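You operate a simulated robot arm through the tools that you are given. There is no shell and no other tool. Be economical: measure what you need, move in short steps, check, and stop when the job is done.

You are at the controls of a simulated robot arm. One attempt, no reset.

Task
Run the three pouches to the gate and trim the fill so their mean meets the card's target.
Fine: stop the belt; clear the mean after trimming.

The check looks at the end state, three seconds after you hand in, the way a careful person would. Anything else that was tipped, shoved, dropped, spilled or broken makes it a failure.

Robot
A 7-joint arm with a fingered hand on a trunk, on a base that drives. Base frame: it is fixed to the floor where the robot stands at the start and does not move with it; the origin is under the middle of the robot, x ahead of it, y to its left, z up. Lengths are in cm, angles in rad, forces in N, time in s.
Its first joint turns from -2.007 to 2.007 rad. Places, roughly: end belt at the gate [70, -160, 80]; green key [50, -10, 80]; red key [50, -20, 80]; trim knob [50, -50, 80]; white key [50, -90, 80]. Payload 5 kg.
Tool frame: the origin (TCP) lies between the finger pads and is the grasp point; the fingertips stand 3.2 cm ahead of it; z points along the fingers, y is the line along which they close. Largest opening 16 cm; the body of the gripper starts 8.9 cm behind the TCP. The gripper is a hand of 4 fingers: y runs from the thumb to the fingers, the wrist lies at [0, 0, -26.7] in the tool frame, and closing takes about 1.5 s.
Orientation is told as [roll, pitch, yaw] about the base's x, y, z axes, in that order, counted from this pose: with the fingers straight down and closing along the base's y, the tool's x points along the base's -x, its y along +y and its z along -z.

Tools
- The arm moves only by the tool jog_arm. Its argument "plan" is a list of rows, each an object (a shift or turn left out is 0, a gripper value left out holds the last) with "rot": the turn, a rotation vector about the tool's x, y, z in rad, a list of three; "translation": the shift along the tool's x, y, z in cm, a list of three. In form: [{"rot": [rx, ry, rz], "translation": [x, y, z]}, ...]. A call has 1 to 12 rows; each row is the pose to reach, as a shift and turn from the pose commanded when the call began, along the tool's axes at that moment. "fingers" is the gripper command, from -1 (fully open) to 1 (shut), values between in proportion, set as the call begins (left out, the last holds). Rows are played at 5 a second. More than 5 cm and 0.15 rad between two rows, or a gripper value outside its range, and nothing of the call is played. Where a pose cannot be reached the arm comes as near as it can. A force on the tool above 40 N (or 10 N above the force at the start of the call, whichever is more), or a blocked arm, ends the call early, and 0.2 s more pass. The fingers move at their own pace (about 4.5 cm/s each) and stop on an object; they squeeze with about 32 N. The grip force told is the motor's: it shows also when the fingers shut on nothing. Time passes only in rows, and 0.2 s behind the last, so rows that repeat a pose let the fingers close. The reply holds the time, the measured pose of the TCP, the force on the tool along the base axes, the opening and the grip force, in the units named above and with some noise, with the torque about the TCP (base axes, N m) and any sound that the robot's microphone picked up.
- Cameras (640 x 400 px; columns grow to the right, rows downward): "scene" is now at [2.37, 19.56, 164.45]; the picture's right is [-0.27, -0.96, 0.00], its down [-0.70, 0.20, -0.69] and it looks along [0.66, -0.19, -0.72] (base axes); focal length 252 px, centre (320, 200). "wrist" rides on the gripper at [8, -0.4, -11.4] in the tool frame; the picture's right is [0.05, 1.00, 0.00], its down [-0.82, 0.04, -0.58] and it looks along [-0.58, 0.03, 0.82] (tool axes); focal length 265 px, centre (320, 200). There is no depth. A picture from a camera that has moved, and an enlarged one, comes with that camera's place and axes in the base frame and with its lens. The place of the scene camera against the robot may be out by one fixed shift of up to 2.5 cm in any direction.
- camera(camera): a new picture of that camera. It takes no simulated time.
- move_column(by): slides the trunk up (or, below 0, down) by that many cm; the arm and the scene camera ride with it, the base frame stays. It gives what a move gives, with no picture.
- roll_base(legs): drives the robot by 1 to 6 legs, each [ahead, turn to the left] in cm and rad, along the robot's own axes; the way and the turn of a leg run together, so that a leg with both is an arc; at most 150 cm and 3.142 rad a leg. The arm and the cameras ride along, it lands a little off, and it stops where it bumps. It gives what a move gives.
- finger_targets(finger1, finger2, finger3, thumb_bend): sets how far each is bent, from 0 (flat) to 100 (curled in); at 30 the hand is open as for a grip, at 70 the pads meet at the TCP. One left out holds its place. A second passes; each finger stops where it meets its share of the squeeze, and holds until it gets a number again. A gripper value or a shape takes the hand back. It gives what a move gives, with no picture; readings hold the bend of each and the force on the fingers (four entries, about 0 where the hand has none), thumb and palm.
- grasp_type(shape): the hand has 4 fingers and takes this shape, open, in about a second: jaw (thumb against the fingers, like two jaws); tri (thumb and two fingers); tip (a fingertip pinch); poke (one finger out to press); point (the index stretched); flat (the hand flat); cup (the hand cupped); fist (a fist). The gripper value then closes the fingers along that shape, each until it touches; the sizes above hold for jaw. It gives what a move gives, with no picture.
- aim_head(pan, tilt): turns the head with the scene camera to pan (to the left, within 2.705 rad either way) and tilt (down, from -0.506 to 1.204), counted from straight ahead of the robot. It gives what a move gives.
- close_up(camera, box): a new picture of the part [left, top, right, bottom] of that camera's present view, enlarged. It takes no simulated time.
- hand_in(): hands the job in; it is judged then, once.

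Work in short steps. Places have to be worked out from the pictures, the camera data and where the tool is seen: move nearer, look again, correct. Check each grasp and each placing, and mend what went wrong. You have 120 turns and 78 pictures in all, those below and enlarged ones among them. Open the gripper and draw the arm clear of the work before you hand the job in, unless the task says otherwise; then end with one line.

The tools are called by a JSON object that holds its "method" and its "body". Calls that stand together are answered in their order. jog_arm: Moves the arm, as the interface text tells. Its arguments: {"type":"object","properties":{"plan":{"type":"array"},"fingers":{"type":"number"}},"required":["plan"]} The other tools are called the same way: move_column (by) slides the trunk up or down; grasp_type (shape) gives the hand a shape; finger_targets (finger1, finger2, finger3, thumb_bend) moves the fingers one by one; roll_base (legs) drives the base; aim_head (pan, tilt) turns the head that bears the scene camera; camera (camera) takes a picture; close_up (camera, box) takes an enlarged picture of a part of a camera's view; hand_in () hands the job in.

At the start:

```text
clock: 0.0
eef_pos: [48.22, -22.96, 105.53]
orientation: [0.0, -0.001, 0.0]
contact_force: [0.1, 0.3, -0.4]
wrist_torque: [0.02, -0.01, -0.01]
width: 15.98
gripper_force: 0.1
shape: jaw
bend: [30.0, 30.0, 30.0, 30.0]
finger forces: [0.0, 0.0, 0.1, 0.0, 0.0, 0.1]
trunk travel left (down, up): [-50.0, 49.0]
robot x, y, heading: [-0.22, -0.06, -0.002]
head pan, tilt: [-0.274, 0.808]
```

scene: 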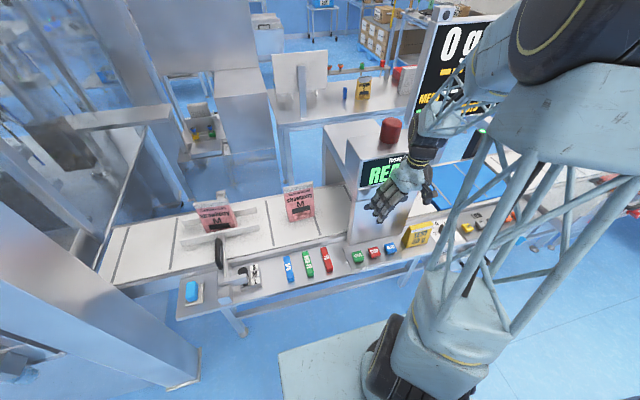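
wrist: 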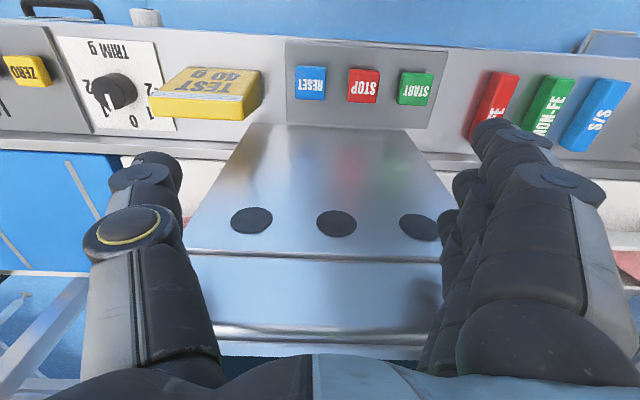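

I see the control rail with green/red/blue keys, a trim knob and a zero key. I'll look along the line for the card and the display.

{"method": "close_up", "body": {"camera": "scene", "box": [160, 160, 480, 320]}}

{"method": "aim_head", "body": {"pan": -0.95, "tilt": 0.6}}

{"method": "camera", "body": {"camera": "scene"}}

```text
2.00 times, centred on (320, 240) of scene
camera zoom: at [2.37, 19.56, 164.45], right [-0.27, -0.96, 0.0], down [-0.7, 0.2, -0.69], along [0.66, -0.19, -0.72], focal length 505 px, centre (320, 120)
```

zoom: 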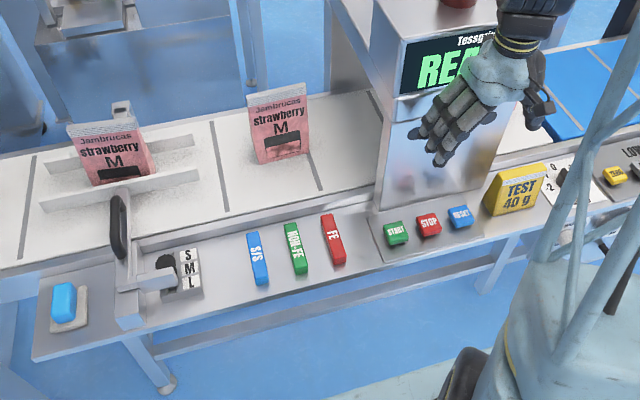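

```text
clock: 1.1
eef_pos: [48.13, -22.9, 105.5]
orientation: [0.0, 0.0, 0.0]
contact_force: [-0.1, -0.6, -0.1]
wrist_torque: [-0.06, -0.03, 0.01]
width: 16.0
gripper_force: 0.0
shape: jaw
bend: [30.0, 30.0, 30.0, 30.0]
finger forces: [0.1, 0.1, 0.0, 0.0, 0.0, 0.0]
trunk travel left (down, up): [-50.0, 49.0]
robot x, y, heading: [-0.05, -0.04, -0.0]
head pan, tilt: [-0.949, 0.6]
```

```text
74 pictures are left
camera scene: at [-0.2, 14.55, 166.21], right [-0.81, -0.58, 0.0], down [-0.33, 0.46, -0.82], along [0.48, -0.67, -0.57], focal length 252 px, centre (320, 200)
```

scene: 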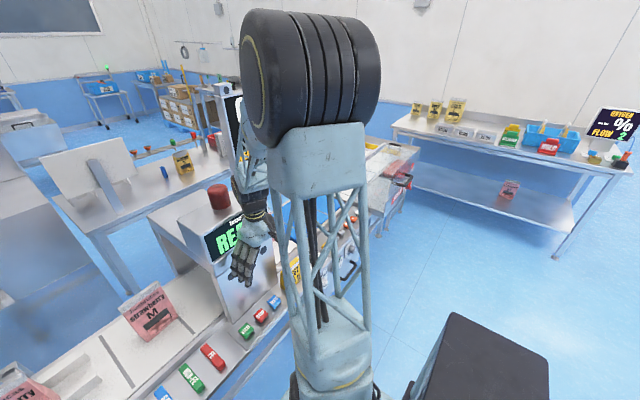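

The arm hides part of the view, so I'll look from other head angles before driving along the line.

{"method": "aim_head", "body": {"pan": -0.6, "tilt": 0.5}}

{"method": "camera", "body": {"camera": "scene"}}

{"method": "aim_head", "body": {"pan": -1.5, "tilt": 0.7}}

{"method": "camera", "body": {"camera": "scene"}}

```text
clock: 1.9
eef_pos: [48.14, -23.02, 105.59]
orientation: [0.001, 0.002, 0.0]
contact_force: [0.0, 0.6, 0.0]
wrist_torque: [0.02, 0.01, -0.01]
width: 15.97
gripper_force: 0.0
shape: jaw
bend: [30.0, 30.0, 30.0, 30.0]
finger forces: [0.1, 0.0, 0.1, 0.0, 0.0, 0.0]
trunk travel left (down, up): [-50.0, 49.0]
robot x, y, heading: [-0.22, 0.06, -0.001]
head pan, tilt: [-0.6, 0.499]
```

```text
73 pictures are left
camera scene: at [2.15, 16.59, 167.12], right [-0.57, -0.82, 0.0], down [-0.4, 0.27, -0.88], along [0.72, -0.5, -0.48], focal length 252 px, centre (320, 200)
```

scene: 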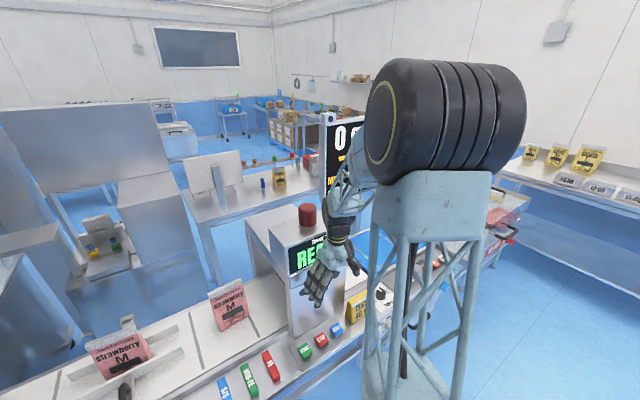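

```text
clock: 3.1
eef_pos: [48.18, -23.02, 105.57]
orientation: [0.001, 0.0, 0.001]
contact_force: [0.0, -0.3, 1.2]
wrist_torque: [0.02, 0.0, -0.02]
width: 15.99
gripper_force: 0.1
shape: jaw
bend: [30.0, 30.0, 30.0, 30.0]
finger forces: [0.1, 0.1, 0.1, 0.0, 0.0, 0.0]
trunk travel left (down, up): [-50.0, 49.0]
robot x, y, heading: [0.08, 0.08, 0.0]
head pan, tilt: [-1.499, 0.7]
```

```text
72 pictures are left
camera scene: at [-4.74, 13.26, 165.35], right [-1.0, -0.07, 0.0], down [-0.05, 0.64, -0.77], along [0.06, -0.76, -0.64], focal length 252 px, centre (320, 200)
```

scene: 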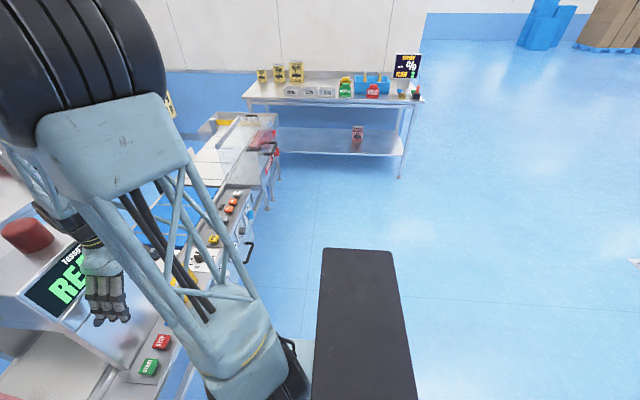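

The floor to the right is clear. I'll turn, drive 50 cm along the line, and turn back so that all the controls are within reach and the monitor is visible.

{"method": "roll_base", "body": {"legs": [[0, -1.571], [50, 0], [0, 1.571]]}}

{"method": "aim_head", "body": {"pan": 0.0, "tilt": 0.6}}

{"method": "camera", "body": {"camera": "scene"}}

{"method": "camera", "body": {"camera": "wrist"}}

```text
clock: 13.7
eef_pos: [46.33, -73.56, 105.57]
orientation: [0.001, 0.001, -0.019]
contact_force: [-0.1, -0.2, -0.7]
wrist_torque: [0.0, -0.02, 0.01]
width: 15.98
gripper_force: 0.0
shape: jaw
bend: [30.0, 30.0, 30.0, 30.0]
finger forces: [0.0, 0.0, 0.0, 0.1, 0.0, 0.0]
trunk travel left (down, up): [-50.0, 49.0]
robot x, y, heading: [-1.77, -50.14, -0.017]
head pan, tilt: [-1.499, 0.7]
```

```text
clock: 15.3
eef_pos: [46.3, -73.6, 105.53]
orientation: [0.001, 0.0, -0.019]
contact_force: [-0.1, -0.6, -0.7]
wrist_torque: [-0.04, -0.01, 0.01]
width: 15.99
gripper_force: 0.1
shape: jaw
bend: [30.0, 30.0, 30.0, 30.0]
finger forces: [0.1, 0.0, 0.1, 0.1, 0.0, 0.0]
trunk travel left (down, up): [-50.0, 49.0]
robot x, y, heading: [-1.72, -49.78, -0.02]
head pan, tilt: [0.0, 0.6]
```

```text
71 pictures are left
camera scene: at [2.47, -28.06, 166.21], right [-0.02, -1.0, 0.0], down [-0.56, 0.01, -0.83], along [0.82, -0.02, -0.56], focal length 252 px, centre (320, 200)
```

scene: 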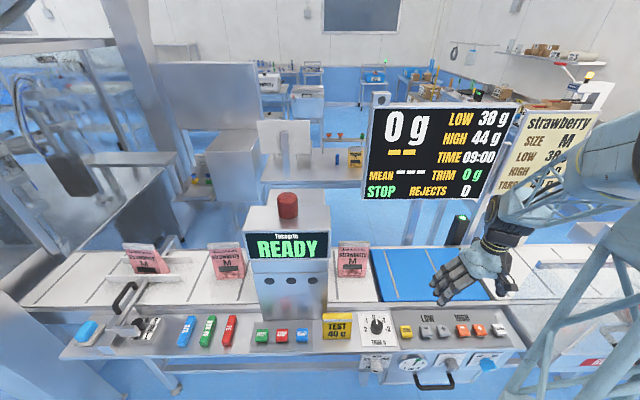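

```text
70 pictures are left
camera wrist: at [38.25, -73.83, 116.92], right [-0.03, 1.0, 0.0], down [0.82, 0.03, 0.58], along [0.58, 0.02, -0.82], focal length 265 px, centre (320, 200)
```

wrist: 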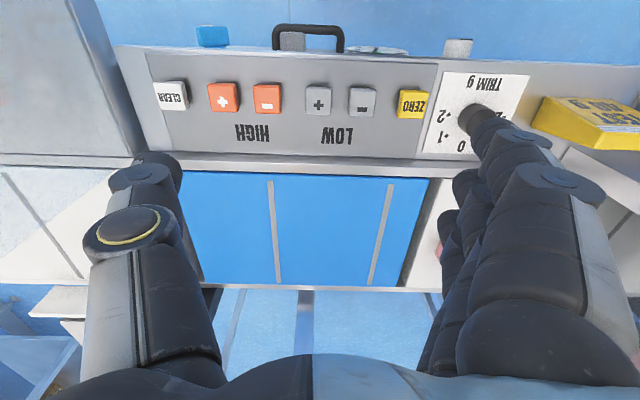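

Good: the belt is stopped, and the monitor and card are in view. I'll zoom in on both and on the panel.

{"method": "close_up", "body": {"camera": "scene", "box": [350, 90, 610, 250]}}

{"method": "close_up", "body": {"camera": "scene", "box": [240, 280, 530, 400]}}

```text
2.46 times, centred on (480, 170) of scene
camera zoom: at [2.47, -28.06, 166.21], right [-0.02, -1.0, 0.0], down [-0.56, 0.01, -0.83], along [0.82, -0.02, -0.56], focal length 621 px, centre (-74, 274)
```

zoom: 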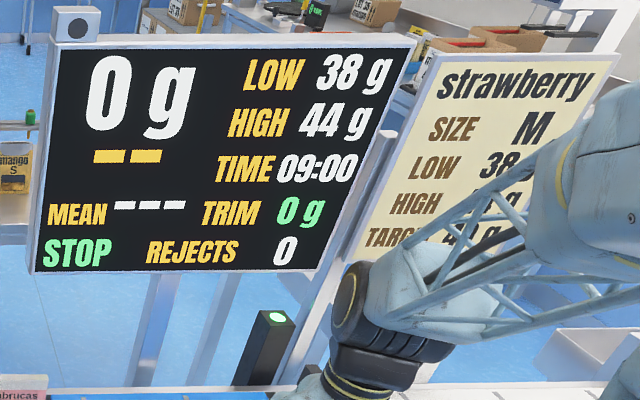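

```text
2.21 times, centred on (385, 340) of scene
camera zoom: at [2.47, -28.06, 166.21], right [-0.02, -1.0, 0.0], down [-0.56, 0.01, -0.83], along [0.82, -0.02, -0.56], focal length 557 px, centre (177, -109)
```

zoom: 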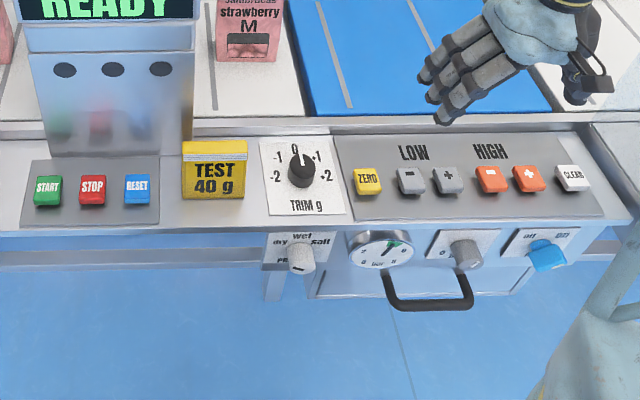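

The panel is clear: START, STOP, the trim knob and CLEAR. I'll set the poke shape and see where the fingertip sits.

{"method": "grasp_type", "body": {"shape": "poke"}}

{"method": "camera", "body": {"camera": "wrist"}}

{"method": "camera", "body": {"camera": "scene"}}

```text
clock: 16.2
eef_pos: [46.33, -73.57, 105.52]
orientation: [0.0, 0.001, -0.019]
contact_force: [-0.4, 0.4, -0.9]
wrist_torque: [0.01, 0.01, -0.01]
width: 0.02
gripper_force: 0.1
shape: poke
bend: [100.0, 100.0, 100.0, 47.0]
finger forces: [0.1, 0.0, 0.0, 0.0, 0.0, 0.0]
trunk travel left (down, up): [-50.0, 49.0]
robot x, y, heading: [-1.57, -49.6, -0.023]
head pan, tilt: [0.0, 0.6]
```

```text
67 pictures are left
camera wrist: at [38.25, -73.83, 116.92], right [-0.03, 1.0, 0.0], down [0.82, 0.03, 0.58], along [0.58, 0.02, -0.82], focal length 265 px, centre (320, 200)
```

wrist: 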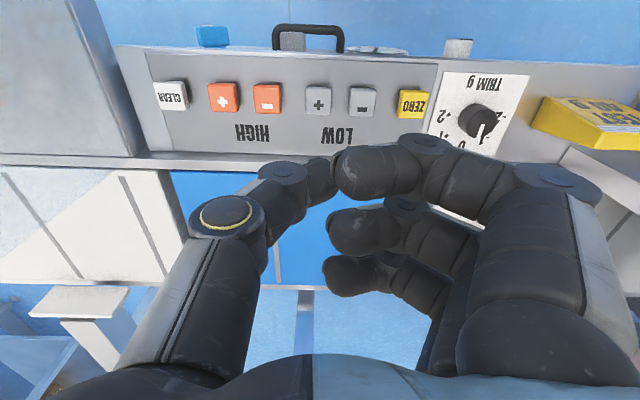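

```text
66 pictures are left
camera scene: at [2.47, -28.06, 166.21], right [-0.02, -1.0, 0.0], down [-0.56, 0.01, -0.83], along [0.82, -0.02, -0.56], focal length 252 px, centre (320, 200)
```

scene: 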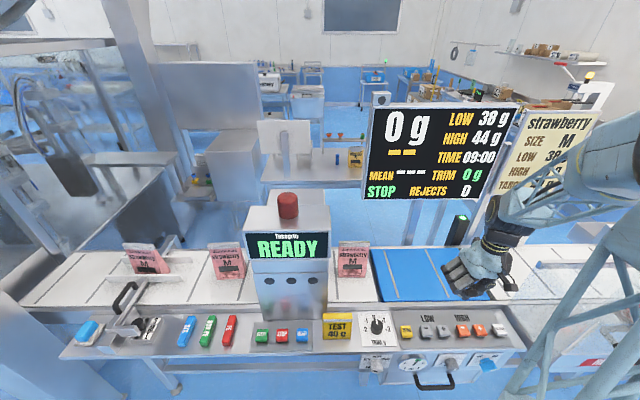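

Poke shows only curled fingers, so I'll try point.

{"method": "grasp_type", "body": {"shape": "point"}}

{"method": "camera", "body": {"camera": "wrist"}}

```text
clock: 17.1
eef_pos: [46.21, -73.58, 105.52]
orientation: [0.001, 0.001, -0.02]
contact_force: [0.2, 0.6, 0.6]
wrist_torque: [-0.01, 0.0, 0.0]
width: 15.25
gripper_force: 0.1
shape: point
bend: [30.0, 100.0, 100.0, 54.0]
finger forces: [0.0, 0.0, 0.0, 0.1, 0.0, 0.0]
trunk travel left (down, up): [-50.0, 49.0]
robot x, y, heading: [-1.27, -49.9, -0.02]
head pan, tilt: [0.0, 0.6]
```

```text
65 pictures are left
camera wrist: at [38.25, -73.83, 116.92], right [-0.03, 1.0, 0.0], down [0.82, 0.03, 0.58], along [0.58, 0.02, -0.82], focal length 265 px, centre (320, 200)
```

wrist: 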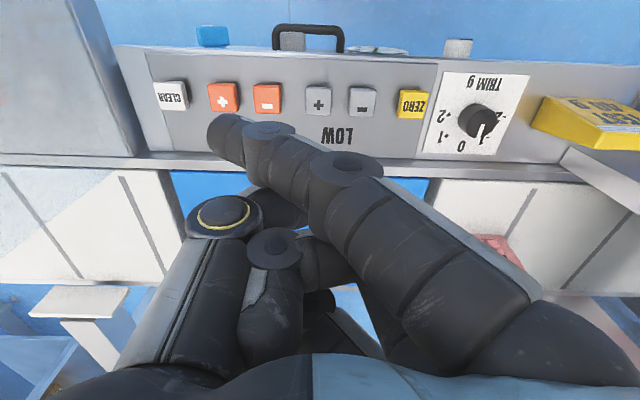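

The finger may still have been moving, so I'll dwell, raise slightly and look again to find the fingertip.

{"method": "jog_arm", "body": {"plan": [{"translation": [0, 0, -2]}, {"translation": [0, 0, -2]}, {"translation": [0, 0, -2]}, {"translation": [0, 0, -2]}]}}

{"method": "camera", "body": {"camera": "wrist"}}

{"method": "close_up", "body": {"camera": "scene", "box": [400, 200, 560, 320]}}

```text
clock: 18.1
eef_pos: [46.31, -73.61, 107.63]
orientation: [0.0, -0.001, -0.017]
contact_force: [0.3, 0.2, -0.8]
wrist_torque: [-0.01, -0.01, 0.0]
width: 15.23
gripper_force: 0.0
shape: point
bend: [30.0, 100.0, 100.0, 54.0]
finger forces: [0.0, 0.0, 0.1, 0.1, 0.0, 0.0]
trunk travel left (down, up): [-50.0, 49.0]
robot x, y, heading: [-1.7, -49.84, -0.016]
head pan, tilt: [0.0, 0.6]
```

```text
64 pictures are left
camera wrist: at [38.27, -73.81, 118.97], right [-0.03, 1.0, 0.0], down [0.82, 0.03, 0.58], along [0.58, 0.02, -0.82], focal length 265 px, centre (320, 200)
```

wrist: 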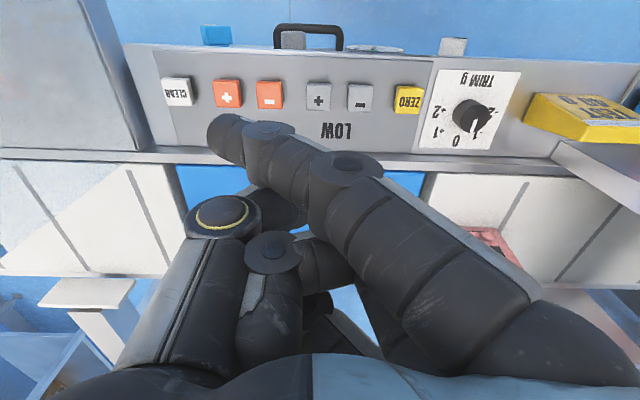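

```text
3.33 times, centred on (480, 260) of scene
camera zoom: at [2.45, -28.04, 166.21], right [-0.02, -1.0, 0.0], down [-0.56, 0.01, -0.83], along [0.82, -0.02, -0.56], focal length 842 px, centre (-213, 0)
```

zoom: 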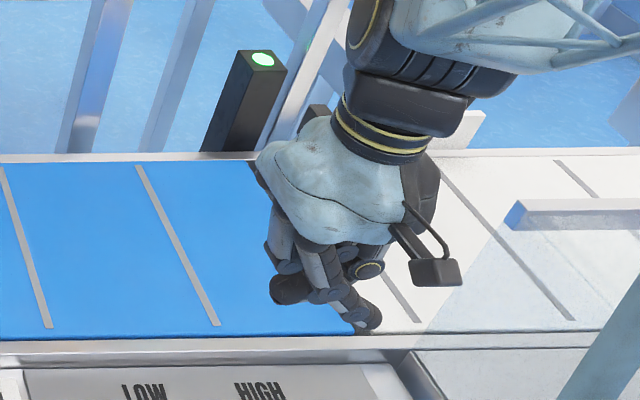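

The index crosses over to the thumb side. I'll try individual finger targets for a cleaner pointing finger.

{"method": "finger_targets", "body": {"finger1": 55, "finger2": 100, "finger3": 100, "thumb_bend": 10}}

{"method": "camera", "body": {"camera": "wrist"}}

```text
clock: 19.1
eef_pos: [46.29, -73.55, 107.51]
orientation: [0.0, 0.001, -0.018]
contact_force: [0.3, 0.2, 0.1]
wrist_torque: [-0.03, -0.02, 0.01]
width: 13.65
gripper_force: 0.0
shape: fingers
bend: [55.0, 100.0, 100.0, 10.0]
finger forces: [0.0, 0.0, 0.0, 0.1, 0.1, 0.0]
trunk travel left (down, up): [-50.0, 49.0]
robot x, y, heading: [-1.24, -49.71, -0.02]
head pan, tilt: [0.0, 0.6]
```

```text
62 pictures are left
camera wrist: at [38.28, -73.81, 118.96], right [-0.03, 1.0, 0.0], down [0.82, 0.03, 0.58], along [0.58, 0.02, -0.82], focal length 265 px, centre (320, 200)
```

wrist: 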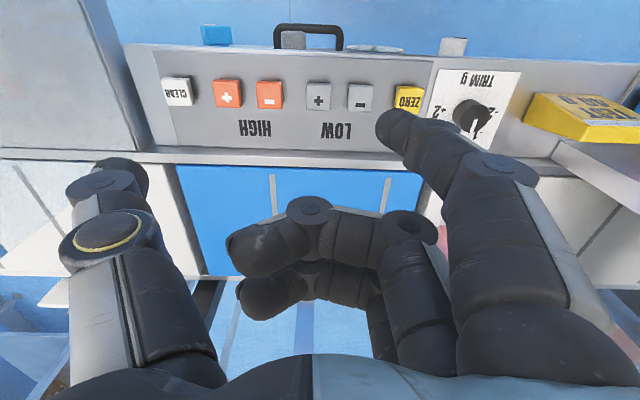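

The fingertip is near tool (3.3, 4, 3). I'll point finger1 straight at bend 30 so that a tilted and rolled hand presses with finger1 only, then carry the hand along towards START at height.

{"method": "finger_targets", "body": {"finger1": 32, "finger2": 100, "finger3": 100, "thumb_bend": 20}}

{"method": "jog_arm", "body": {"plan": [{"translation": [0, 4.5, 0]}, {"translation": [0, 9, 0]}, {"translation": [0, 13.5, 0]}, {"translation": [0, 18, 0]}, {"translation": [0.5, 22.5, 0]}, {"translation": [0.8, 27, 0]}, {"translation": [1, 31.5, 0]}, {"translation": [1, 36, 0]}, {"translation": [1, 40, 0], "rot": [0.1, -0.1, 0]}, {"translation": [1, 44, 0], "rot": [0.2, -0.2, 0]}, {"translation": [1, 47, 0], "rot": [0.3, -0.3, 0]}, {"translation": [1, 50, 0], "rot": [0.4, -0.4, 0]}]}}

{"method": "camera", "body": {"camera": "wrist"}}

{"method": "camera", "body": {"camera": "scene"}}

```text
clock: 20.1
eef_pos: [46.32, -73.6, 107.57]
orientation: [0.0, 0.0, -0.02]
contact_force: [-0.1, 0.0, -0.5]
wrist_torque: [0.01, -0.02, -0.03]
width: 17.8
gripper_force: 0.1
shape: fingers
bend: [32.0, 100.0, 100.0, 20.0]
finger forces: [0.0, 0.0, 0.0, 0.0, 0.1, 0.0]
trunk travel left (down, up): [-50.0, 49.0]
robot x, y, heading: [-1.58, -49.45, -0.018]
head pan, tilt: [0.0, 0.6]
```

```text
clock: 22.7
eef_pos: [46.22, -23.67, 107.26]
orientation: [-0.424, -0.389, 0.066]
contact_force: [0.1, -0.1, -0.1]
wrist_torque: [-0.03, -0.02, 0.02]
width: 17.77
gripper_force: 0.0
shape: fingers
bend: [32.0, 100.0, 100.0, 20.0]
finger forces: [0.1, 0.0, 0.1, 0.1, 0.0, 0.0]
trunk travel left (down, up): [-50.0, 49.0]
robot x, y, heading: [-1.0, -49.4, -0.017]
head pan, tilt: [0.0, 0.6]
```

```text
61 pictures are left
camera wrist: at [34.46, -19.96, 113.98], right [0.05, 0.92, -0.4], down [0.54, 0.31, 0.78], along [0.84, -0.25, -0.48], focal length 265 px, centre (320, 200)
```

wrist: 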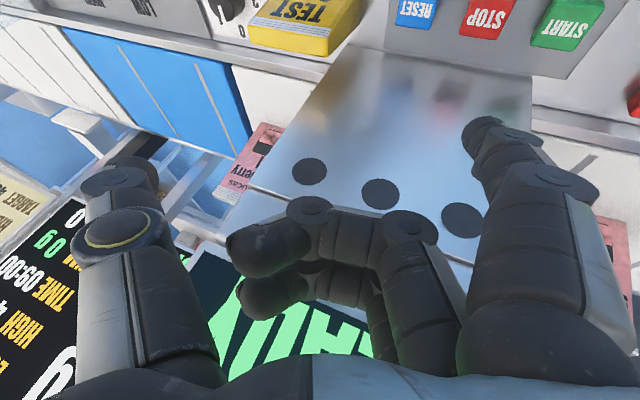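

```text
60 pictures are left
camera scene: at [2.47, -27.9, 166.19], right [-0.02, -1.0, 0.0], down [-0.57, 0.01, -0.82], along [0.82, -0.02, -0.57], focal length 252 px, centre (320, 200)
```

scene: 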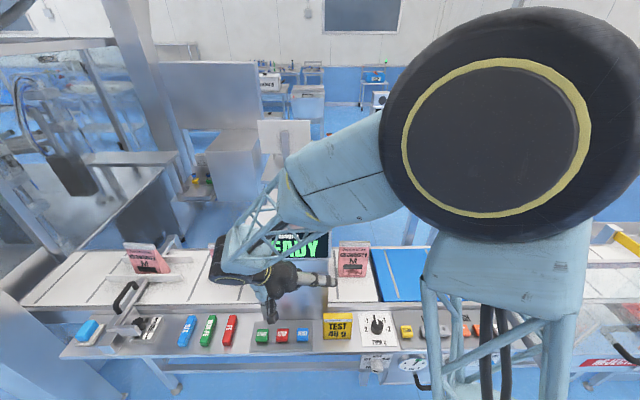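

The fingertip is at about (45, -16, 100) and START at about (46.3, -10.8, 83). The detector box is close behind the keys, so I'll yaw the hand so that finger1 leads forward, then descend to just above START.

{"method": "jog_arm", "body": {"plan": [{"translation": [0.7, 1.4, -0.95], "rot": [0.057, 0.0575, 0.127]}, {"translation": [1.42, 2.8, -1.9], "rot": [0.114, 0.115, 0.254]}, {"translation": [2.13, 4.2, -2.8], "rot": [0.171, 0.172, 0.381]}, {"translation": [2.84, 5.57, -3.78], "rot": [0.229, 0.23, 0.508]}, {"translation": [4.1, 6.9, -0.98], "rot": [0.229, 0.23, 0.508]}, {"translation": [5.5, 8.3, 2.1], "rot": [0.229, 0.23, 0.508]}, {"translation": [6.6, 9.4, 4.6], "rot": [0.229, 0.23, 0.508]}]}}

{"method": "camera", "body": {"camera": "wrist"}}

{"method": "camera", "body": {"camera": "scene"}}

```text
refused: row 4 steps farther than a row can; nothing moved
```

```text
59 pictures are left
camera wrist: at [34.46, -19.96, 113.98], right [0.05, 0.92, -0.4], down [0.54, 0.31, 0.78], along [0.84, -0.25, -0.48], focal length 265 px, centre (320, 200)
```

wrist: 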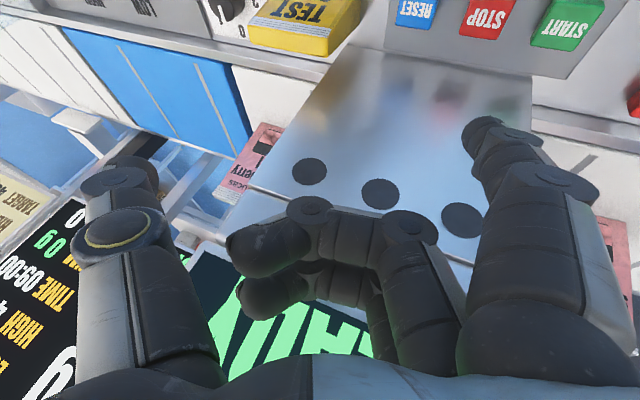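

```text
58 pictures are left
camera scene: at [2.47, -27.9, 166.19], right [-0.02, -1.0, 0.0], down [-0.57, 0.01, -0.82], along [0.82, -0.02, -0.57], focal length 252 px, centre (320, 200)
```

scene: 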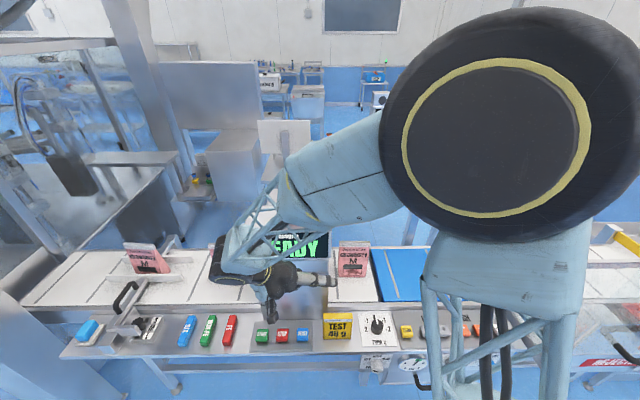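

Row 4 was a hair over the limit. I'll send the same plan in smaller steps.

{"method": "jog_arm", "body": {"plan": [{"translation": [0.57, 1.1, -0.75], "rot": [0.045, 0.046, 0.1]}, {"translation": [1.14, 2.2, -1.5], "rot": [0.09, 0.092, 0.2]}, {"translation": [1.7, 3.3, -2.25], "rot": [0.136, 0.138, 0.3]}, {"translation": [2.27, 4.4, -3.0], "rot": [0.182, 0.184, 0.4]}, {"translation": [2.84, 5.57, -3.78], "rot": [0.229, 0.23, 0.508]}, {"translation": [4.1, 6.9, -0.98], "rot": [0.229, 0.23, 0.508]}, {"translation": [5.5, 8.3, 2.1], "rot": [0.229, 0.23, 0.508]}, {"translation": [6.6, 9.4, 4.6], "rot": [0.229, 0.23, 0.508]}]}}

{"method": "camera", "body": {"camera": "wrist"}}

{"method": "camera", "body": {"camera": "scene"}}

```text
clock: 24.5
eef_pos: [42.67, -16.88, 97.73]
orientation: [-0.424, -0.389, -0.537]
contact_force: [0.3, 0.0, -0.5]
wrist_torque: [0.05, -0.01, 0.0]
width: 17.79
gripper_force: 0.0
shape: fingers
bend: [32.0, 100.0, 100.0, 20.0]
finger forces: [0.0, 0.0, 0.0, 0.0, 0.0, 0.0]
trunk travel left (down, up): [-50.0, 49.0]
robot x, y, heading: [-1.69, -50.02, -0.022]
head pan, tilt: [0.0, 0.6]
```

```text
57 pictures are left
camera wrist: at [35.01, -7.32, 104.32], right [0.56, 0.73, -0.4], down [0.62, -0.05, 0.78], along [0.55, -0.68, -0.48], focal length 265 px, centre (320, 200)
```

wrist: 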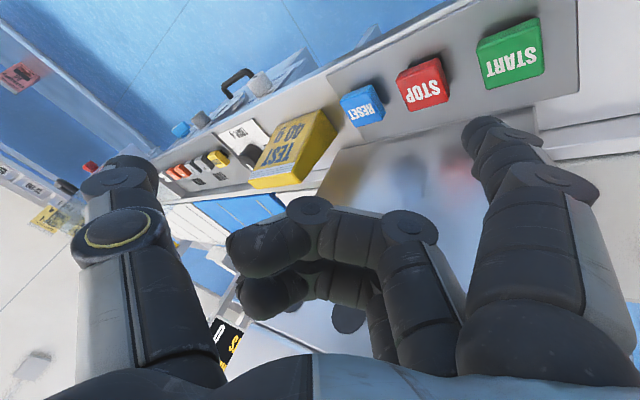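

```text
56 pictures are left
camera scene: at [2.48, -27.97, 166.2], right [-0.02, -1.0, 0.0], down [-0.57, 0.01, -0.82], along [0.82, -0.02, -0.57], focal length 252 px, centre (320, 200)
```

scene: 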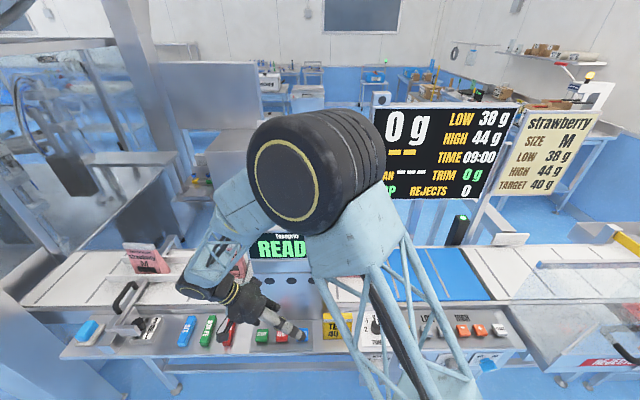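

The card reads TARGET 40 g. The fingertip is at about (45.8, -10.3, 90.4), right over START, so I'll descend gently.

{"method": "jog_arm", "body": {"plan": [{"translation": [1.31, 1.56, 2.29]}, {"translation": [2.07, 2.33, 3.98]}, {"translation": [2.45, 2.71, 4.83]}, {"translation": [2.64, 2.9, 5.25]}, {"translation": [2.83, 3.09, 5.67]}, {"translation": [3.02, 3.28, 6.1]}]}}

{"method": "close_up", "body": {"camera": "wrist", "box": [340, 0, 640, 187]}}

```text
clock: 25.9
eef_pos: [42.69, -16.53, 90.01]
orientation: [-0.423, -0.387, -0.537]
contact_force: [0.3, -0.6, 0.8]
wrist_torque: [0.03, 0.0, -0.01]
width: 17.77
gripper_force: 0.2
shape: fingers
bend: [32.0, 100.0, 100.0, 20.0]
finger forces: [0.1, 0.0, 0.0, 0.0, 0.0, 0.0]
trunk travel left (down, up): [-50.0, 49.0]
robot x, y, heading: [-1.39, -49.41, -0.021]
head pan, tilt: [0.0, 0.6]
```

```text
2.13 times, centred on (490, 94) of wrist
camera zoom: at [35.14, -6.94, 96.78], right [0.56, 0.73, -0.4], down [0.62, -0.05, 0.78], along [0.55, -0.68, -0.48], focal length 566 px, centre (-43, 427)
```

zoom: 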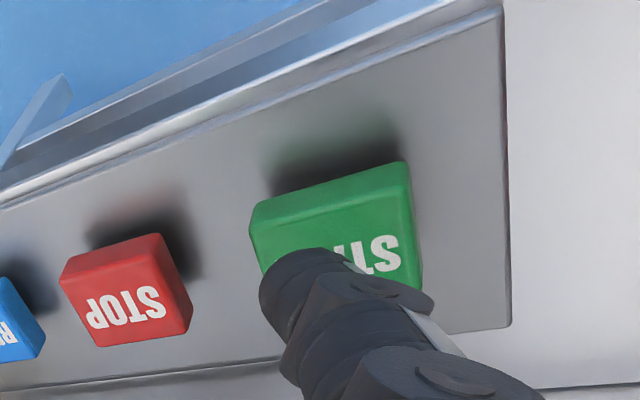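

Not in contact yet; the tip is a bit left of the key's middle. I'll shift about 1 cm and keep descending.

{"method": "jog_arm", "body": {"plan": [{"translation": [-0.15, 0.86, -0.32]}, {"translation": [0.04, 1.05, 0.1]}, {"translation": [0.23, 1.24, 0.53]}, {"translation": [0.42, 1.43, 0.95]}, {"translation": [0.52, 1.53, 1.16]}, {"translation": [0.61, 1.63, 1.37]}]}}

{"method": "close_up", "body": {"camera": "wrist", "box": [340, 0, 640, 187]}}

```text
clock: 27.3
eef_pos: [43.5, -15.93, 88.13]
orientation: [-0.425, -0.388, -0.537]
contact_force: [-0.4, 0.9, -0.3]
wrist_torque: [0.03, 0.01, 0.04]
width: 17.79
gripper_force: 0.1
shape: fingers
bend: [32.0, 100.0, 100.0, 20.0]
finger forces: [0.1, 0.0, 0.1, 0.0, 0.1, 0.0]
trunk travel left (down, up): [-50.0, 49.0]
robot x, y, heading: [-1.09, -49.82, -0.025]
head pan, tilt: [0.0, 0.6]
```

```text
2.13 times, centred on (490, 94) of wrist
camera zoom: at [35.82, -6.35, 94.8], right [0.56, 0.73, -0.4], down [0.62, -0.05, 0.78], along [0.55, -0.68, -0.48], focal length 566 px, centre (-43, 427)
```

zoom: 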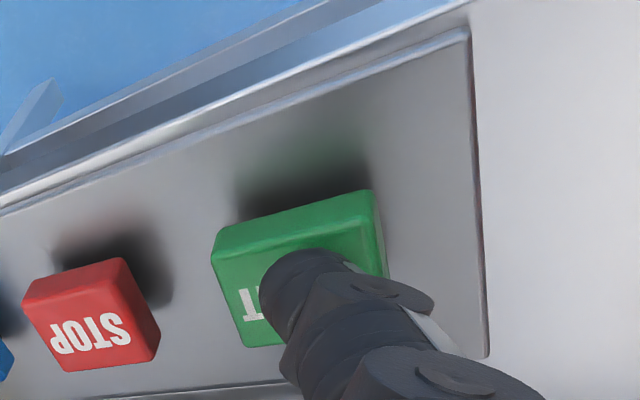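

Well centred over START now; I'll continue down in small steps until there is contact.

{"method": "jog_arm", "body": {"plan": [{"translation": [0.19, 0.19, 0.42]}, {"translation": [0.38, 0.38, 0.85]}, {"translation": [0.57, 0.57, 1.27]}, {"translation": [0.76, 0.76, 1.69]}, {"translation": [0.95, 0.95, 2.1]}]}}

{"method": "camera", "body": {"camera": "scene"}}

```text
clock: 28.4
eef_pos: [43.56, -15.8, 86.55]
orientation: [-0.412, -0.391, -0.542]
contact_force: [0.8, 1.4, 27.2]
wrist_torque: [1.55, -0.41, -0.1]
width: 17.44
gripper_force: 11.6
shape: fingers
bend: [38.0, 100.0, 100.0, 20.0]
finger forces: [22.7, 0.0, 0.0, 0.0, 0.1, 0.0]
trunk travel left (down, up): [-50.0, 49.0]
robot x, y, heading: [-1.2, -49.85, -0.02]
head pan, tilt: [0.0, 0.6]
heard: click
stopped in row 5: the force on the tool passed its limit (the readings are from after the stop); the commanded pose is now the measured one
```

```text
53 pictures are left
camera scene: at [2.18, -28.25, 166.32], right [-0.02, -1.0, 0.0], down [-0.56, 0.01, -0.83], along [0.83, -0.02, -0.56], focal length 252 px, centre (320, 200)
```

scene: 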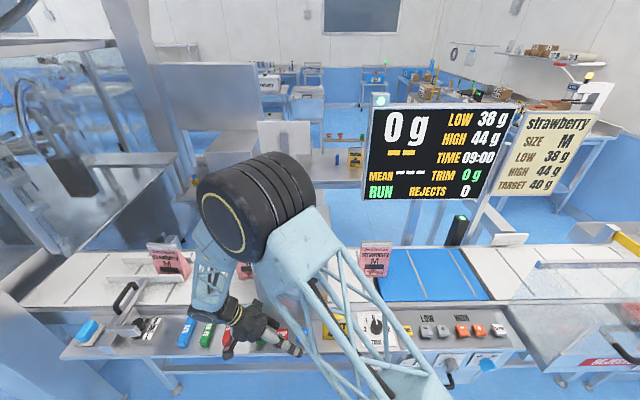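

START clicked and the monitor shows RUN. I'll lift and move across to hover over STOP.

{"method": "jog_arm", "body": {"plan": [{"translation": [-1.15, -1.15, -2.54]}, {"translation": [-2.6, -3.4, -0.9]}, {"translation": [-4.12, -5.61, 0.79]}]}}

{"method": "camera", "body": {"camera": "scene"}}

{"method": "close_up", "body": {"camera": "wrist", "box": [340, 0, 640, 187]}}

```text
clock: 29.2
eef_pos: [43.41, -22.1, 89.2]
orientation: [-0.419, -0.39, -0.54]
contact_force: [-0.1, 0.2, 0.0]
wrist_torque: [0.0, 0.04, -0.01]
width: 17.81
gripper_force: 0.1
shape: fingers
bend: [32.0, 100.0, 100.0, 20.0]
finger forces: [0.0, 0.0, 0.0, 0.0, 0.0, 0.0]
trunk travel left (down, up): [-50.0, 49.0]
robot x, y, heading: [-1.18, -49.67, -0.016]
head pan, tilt: [0.0, 0.6]
```

```text
52 pictures are left
camera scene: at [2.49, -28.04, 166.2], right [-0.02, -1.0, 0.0], down [-0.56, 0.01, -0.83], along [0.82, -0.02, -0.57], focal length 252 px, centre (320, 200)
```

scene: 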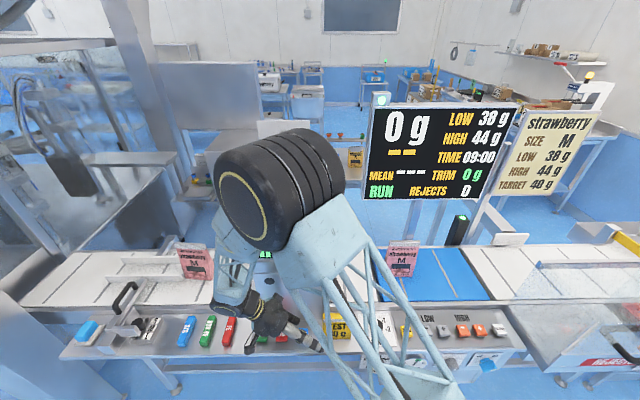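

```text
2.13 times, centred on (490, 94) of wrist
camera zoom: at [35.93, -12.43, 95.94], right [0.56, 0.73, -0.4], down [0.62, -0.05, 0.78], along [0.55, -0.68, -0.48], focal length 566 px, centre (-43, 427)
```

zoom: 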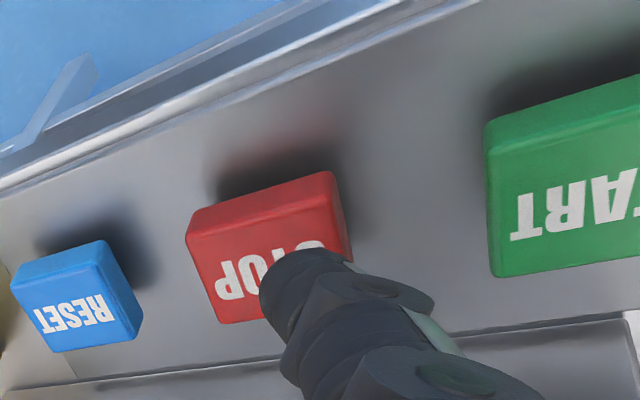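

The finger is over STOP and the pouches advance at about 13 cm/s. I'll turn the head to watch the weighing and the gate.

{"method": "aim_head", "body": {"pan": -0.55, "tilt": 0.55}}

{"method": "camera", "body": {"camera": "scene"}}

```text
clock: 30.2
eef_pos: [43.47, -21.98, 89.21]
orientation: [-0.419, -0.389, -0.54]
contact_force: [-0.1, 0.9, 0.5]
wrist_torque: [0.01, 0.04, -0.02]
width: 17.76
gripper_force: 0.0
shape: fingers
bend: [32.0, 100.0, 100.0, 20.0]
finger forces: [0.0, 0.0, 0.1, 0.0, 0.0, 0.0]
trunk travel left (down, up): [-50.0, 49.0]
robot x, y, heading: [-1.68, -49.54, -0.019]
head pan, tilt: [-0.55, 0.55]
```

```text
50 pictures are left
camera scene: at [1.2, -32.67, 166.66], right [-0.54, -0.84, 0.0], down [-0.44, 0.28, -0.85], along [0.72, -0.46, -0.52], focal length 252 px, centre (320, 200)
```

scene: 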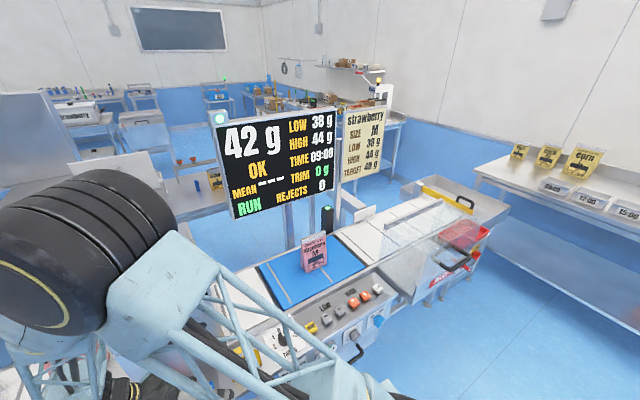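

The first pouch reads 42 g, OK. I'll dwell and keep watching.

{"method": "jog_arm", "body": {"plan": [{}, {}, {}, {}, {}, {}, {}, {}, {}, {}, {}]}}

{"method": "camera", "body": {"camera": "scene"}}

```text
clock: 32.6
eef_pos: [43.61, -21.93, 89.21]
orientation: [-0.42, -0.39, -0.541]
contact_force: [1.0, -1.0, -0.4]
wrist_torque: [-0.02, 0.02, 0.0]
width: 17.8
gripper_force: 0.1
shape: fingers
bend: [32.0, 100.0, 100.0, 20.0]
finger forces: [0.1, 0.0, 0.0, 0.1, 0.0, 0.0]
trunk travel left (down, up): [-50.0, 49.0]
robot x, y, heading: [-1.59, -49.74, -0.019]
head pan, tilt: [-0.55, 0.55]
```

```text
49 pictures are left
camera scene: at [1.2, -32.68, 166.66], right [-0.54, -0.84, 0.0], down [-0.44, 0.28, -0.85], along [0.72, -0.46, -0.52], focal length 252 px, centre (320, 200)
```

scene: 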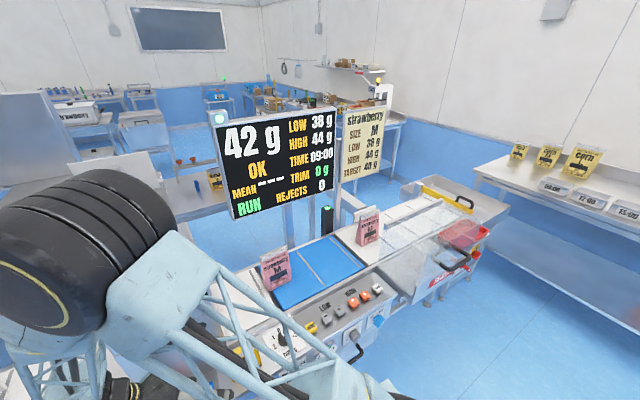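

{"method": "jog_arm", "body": {"plan": [{}, {}, {}, {}, {}, {}, {}, {}]}}

{"method": "camera", "body": {"camera": "scene"}}

```text
clock: 34.4
eef_pos: [43.58, -21.88, 89.22]
orientation: [-0.419, -0.389, -0.54]
contact_force: [-1.1, 0.0, 0.1]
wrist_torque: [-0.01, 0.03, -0.02]
width: 17.78
gripper_force: 0.0
shape: fingers
bend: [32.0, 100.0, 100.0, 20.0]
finger forces: [0.0, 0.1, 0.0, 0.1, 0.0, 0.0]
trunk travel left (down, up): [-50.0, 49.0]
robot x, y, heading: [-1.66, -49.7, -0.02]
head pan, tilt: [-0.55, 0.55]
```

```text
48 pictures are left
camera scene: at [1.2, -32.68, 166.66], right [-0.54, -0.84, 0.0], down [-0.44, 0.28, -0.85], along [0.72, -0.46, -0.52], focal length 252 px, centre (320, 200)
```

scene: 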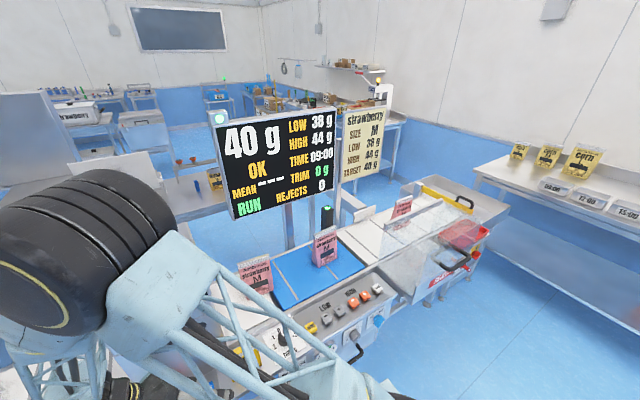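

The second pouch reads 40 g. I'll wait for the third while watching the gate.

{"method": "jog_arm", "body": {"plan": [{}, {}, {}, {}, {}, {}, {}, {}]}}

{"method": "camera", "body": {"camera": "scene"}}

```text
clock: 36.2
eef_pos: [43.63, -21.86, 89.23]
orientation: [-0.418, -0.389, -0.539]
contact_force: [-0.2, 0.1, -0.4]
wrist_torque: [-0.01, 0.02, 0.06]
width: 17.77
gripper_force: 0.1
shape: fingers
bend: [32.0, 100.0, 100.0, 20.0]
finger forces: [0.0, 0.0, 0.0, 0.0, 0.0, 0.1]
trunk travel left (down, up): [-50.0, 49.0]
robot x, y, heading: [-1.48, -49.44, -0.017]
head pan, tilt: [-0.55, 0.55]
```

```text
47 pictures are left
camera scene: at [1.2, -32.68, 166.66], right [-0.54, -0.84, 0.0], down [-0.44, 0.28, -0.85], along [0.72, -0.46, -0.52], focal length 252 px, centre (320, 200)
```

scene: 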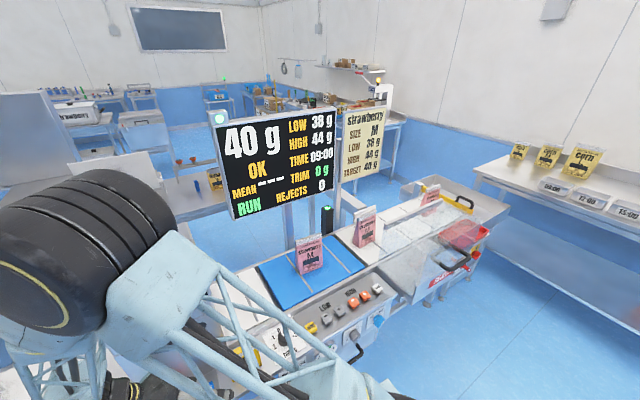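

{"method": "jog_arm", "body": {"plan": [{}, {}, {}]}}

{"method": "close_up", "body": {"camera": "scene", "box": [200, 80, 520, 280]}}

```text
clock: 37.0
eef_pos: [43.63, -21.76, 89.29]
orientation: [-0.418, -0.39, -0.539]
contact_force: [0.1, 0.0, 0.5]
wrist_torque: [0.03, -0.03, 0.0]
width: 17.78
gripper_force: 0.1
shape: fingers
bend: [32.0, 100.0, 100.0, 20.0]
finger forces: [0.1, 0.0, 0.0, 0.0, 0.0, 0.1]
trunk travel left (down, up): [-50.0, 49.0]
robot x, y, heading: [-1.41, -49.87, -0.017]
head pan, tilt: [-0.55, 0.55]
```

```text
2.00 times, centred on (360, 180) of scene
camera zoom: at [1.2, -32.68, 166.66], right [-0.54, -0.84, 0.0], down [-0.44, 0.28, -0.85], along [0.72, -0.46, -0.52], focal length 505 px, centre (240, 240)
```

zoom: 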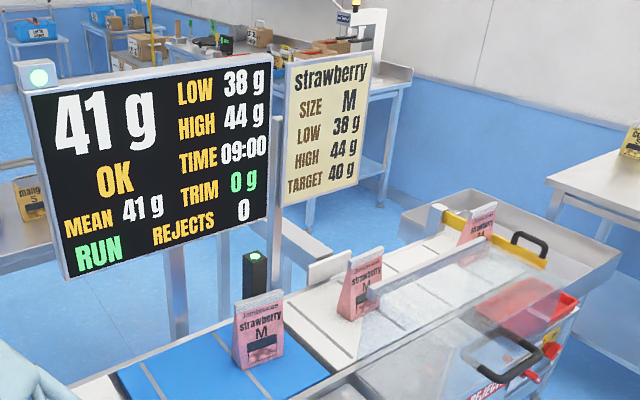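

The mean reads 41 g against a target of 40 g, so the trim must be -1 g. I'll watch how the first pouch behaves at the yellow gate.

{"method": "jog_arm", "body": {"plan": [{}, {}, {}, {}, {}, {}, {}]}}

{"method": "close_up", "body": {"camera": "scene", "box": [200, 80, 520, 280]}}

```text
clock: 38.6
eef_pos: [43.58, -21.94, 89.2]
orientation: [-0.418, -0.39, -0.541]
contact_force: [0.3, 0.1, -0.4]
wrist_torque: [0.01, 0.05, -0.02]
width: 17.79
gripper_force: 0.1
shape: fingers
bend: [32.0, 100.0, 100.0, 20.0]
finger forces: [0.0, 0.0, 0.1, 0.0, 0.0, 0.0]
trunk travel left (down, up): [-50.0, 49.0]
robot x, y, heading: [-1.49, -49.61, -0.019]
head pan, tilt: [-0.55, 0.55]
```

```text
2.00 times, centred on (360, 180) of scene
camera zoom: at [1.2, -32.68, 166.66], right [-0.54, -0.84, 0.0], down [-0.44, 0.28, -0.85], along [0.72, -0.46, -0.52], focal length 505 px, centre (240, 240)
```

zoom: 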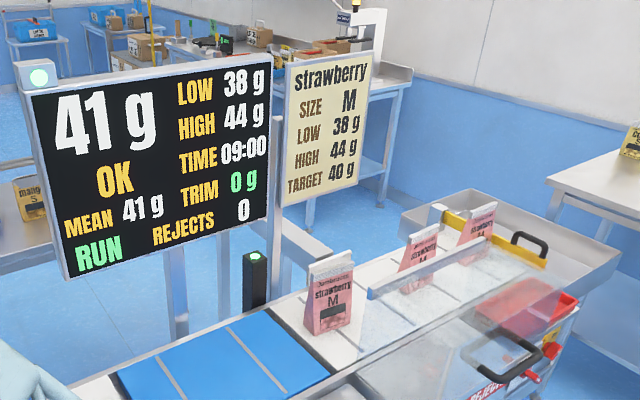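

The first pouch is held at the gate while the others keep coming. I'll wait for them to queue up.

{"method": "jog_arm", "body": {"plan": [{}, {}, {}, {}, {}, {}, {}, {}, {}]}}

{"method": "close_up", "body": {"camera": "scene", "box": [200, 80, 520, 280]}}

```text
clock: 40.6
eef_pos: [43.55, -21.98, 89.09]
orientation: [-0.419, -0.39, -0.54]
contact_force: [-0.2, -0.3, 0.4]
wrist_torque: [-0.01, 0.03, -0.01]
width: 17.81
gripper_force: 0.0
shape: fingers
bend: [32.0, 100.0, 100.0, 20.0]
finger forces: [0.0, 0.0, 0.0, 0.0, 0.1, 0.1]
trunk travel left (down, up): [-50.0, 49.0]
robot x, y, heading: [-1.45, -49.76, -0.019]
head pan, tilt: [-0.55, 0.55]
```

```text
2.00 times, centred on (360, 180) of scene
camera zoom: at [1.2, -32.68, 166.66], right [-0.54, -0.84, 0.0], down [-0.44, 0.28, -0.85], along [0.72, -0.46, -0.52], focal length 505 px, centre (240, 240)
```

zoom: 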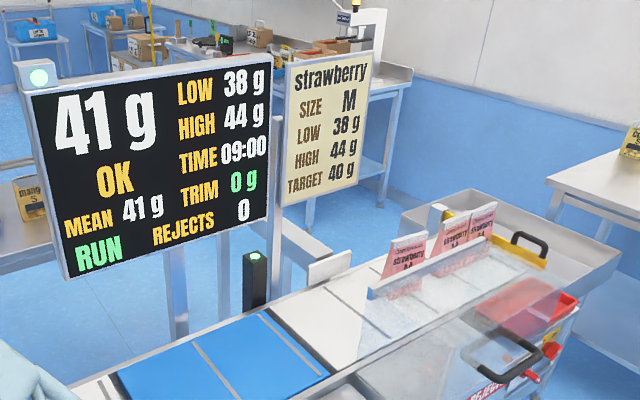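

Two pouches are at the gate and the third is about 1.5 s away. I'll wait briefly, then press STOP.

{"method": "jog_arm", "body": {"plan": [{}, {}, {}, {}, {"translation": [0.38, 0.3, 0.85]}, {"translation": [0.57, 0.49, 1.27]}, {"translation": [0.76, 0.68, 1.69]}, {"translation": [0.86, 0.78, 1.9]}, {"translation": [0.95, 0.87, 2.12]}, {"translation": [1.05, 0.97, 2.33]}, {"translation": [1.15, 1.07, 2.54]}]}}

{"method": "close_up", "body": {"camera": "scene", "box": [200, 80, 520, 280]}}

```text
clock: 43.2
eef_pos: [43.75, -22.06, 86.34]
orientation: [-0.411, -0.392, -0.543]
contact_force: [-2.7, 2.3, 33.0]
wrist_torque: [2.38, -0.81, 0.27]
width: 17.62
gripper_force: 17.0
shape: fingers
bend: [35.0, 100.0, 100.0, 20.0]
finger forces: [34.1, 0.1, 0.1, 0.1, 0.0, 0.0]
trunk travel left (down, up): [-50.0, 49.0]
robot x, y, heading: [-1.39, -49.48, -0.018]
head pan, tilt: [-0.55, 0.55]
heard: click
stopped in row 11: the force on the tool passed its limit (the readings are from after the stop); the commanded pose is now the measured one
```

```text
2.00 times, centred on (360, 180) of scene
camera zoom: at [1.01, -32.77, 166.68], right [-0.54, -0.84, 0.0], down [-0.44, 0.28, -0.85], along [0.72, -0.46, -0.52], focal length 505 px, centre (240, 240)
```

zoom: 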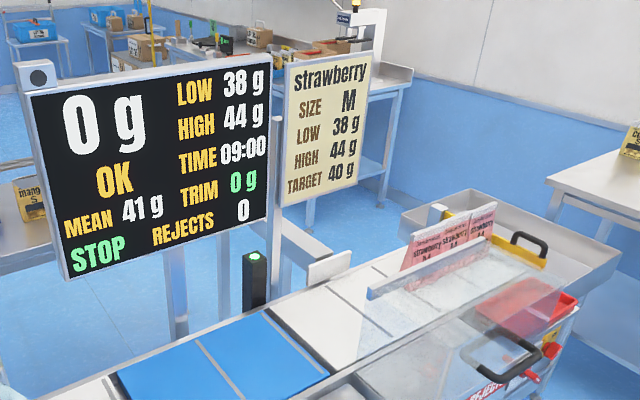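

The belt shows STOP and all three pouches stand at the gate. Now the trim knob: I'll lift clear and undo the tilt.

{"method": "jog_arm", "body": {"plan": [{"translation": [-0.76, -0.77, -1.7]}, {"translation": [-1.91, -1.92, -4.23]}, {"translation": [-3.06, -3.06, -6.77], "rot": [-0.045, -0.046, -0.1]}, {"translation": [-4.2, -4.2, -9.3], "rot": [-0.09, -0.092, -0.2]}, {"translation": [-5.3, -5.4, -11.8], "rot": [-0.136, -0.138, -0.3]}, {"translation": [-6.1, -6.1, -13.5], "rot": [-0.182, -0.184, -0.4]}, {"translation": [-6.1, -6.1, -13.5], "rot": [-0.229, -0.23, -0.508]}]}}

{"method": "jog_arm", "body": {"plan": [{"translation": [-0.5, -4, 1], "rot": [-0.1, 0.1, 0]}, {"translation": [-1, -8, 2], "rot": [-0.2, 0.2, 0]}, {"translation": [-1.5, -12, 3], "rot": [-0.3, 0.3, 0]}, {"translation": [-2, -16, 4], "rot": [-0.4, 0.4, 0]}, {"translation": [-2.12, -19.8, 5.07], "rot": [-0.4, 0.4, 0]}]}}

{"method": "grasp_type", "body": {"shape": "tip"}}

{"method": "camera", "body": {"camera": "wrist"}}

```text
clock: 44.8
eef_pos: [43.75, -22.22, 102.38]
orientation: [-0.42, -0.395, 0.064]
contact_force: [0.6, -0.4, 0.1]
wrist_torque: [0.0, 0.03, 0.0]
width: 17.8
gripper_force: 0.2
shape: fingers
bend: [32.0, 100.0, 100.0, 20.0]
finger forces: [0.1, 0.1, 0.0, 0.0, 0.0, 0.0]
trunk travel left (down, up): [-50.0, 49.0]
robot x, y, heading: [-1.54, -49.67, -0.018]
head pan, tilt: [-0.55, 0.55]
```

```text
clock: 46.0
eef_pos: [45.38, -42.28, 106.12]
orientation: [0.004, -0.006, -0.018]
contact_force: [0.8, 0.0, 0.1]
wrist_torque: [-0.02, -0.04, -0.01]
width: 17.8
gripper_force: 0.1
shape: fingers
bend: [32.0, 100.0, 100.0, 20.0]
finger forces: [0.0, 0.1, 0.0, 0.0, 0.0, 0.0]
trunk travel left (down, up): [-50.0, 49.0]
robot x, y, heading: [-1.42, -49.51, -0.019]
head pan, tilt: [-0.55, 0.55]
```

```text
clock: 46.9
eef_pos: [45.45, -42.27, 106.08]
orientation: [0.005, -0.006, -0.02]
contact_force: [0.1, -0.3, -0.3]
wrist_torque: [0.01, 0.0, -0.02]
width: 16.01
gripper_force: 0.0
shape: tip
bend: [1.0, 30.0, 1.0, 30.0]
finger forces: [0.0, 0.1, 0.0, 0.1, 0.0, 0.1]
trunk travel left (down, up): [-50.0, 49.0]
robot x, y, heading: [-1.22, -50.01, -0.021]
head pan, tilt: [-0.55, 0.55]
```

```text
42 pictures are left
camera wrist: at [37.32, -42.53, 117.33], right [-0.03, 1.0, 0.0], down [0.81, 0.02, 0.58], along [0.58, 0.02, -0.81], focal length 265 px, centre (320, 200)
```

wrist: 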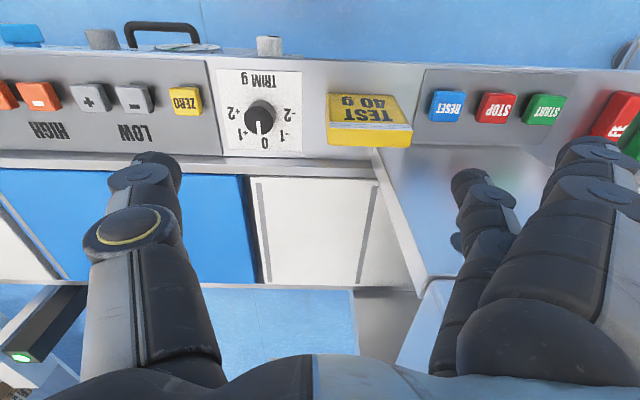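

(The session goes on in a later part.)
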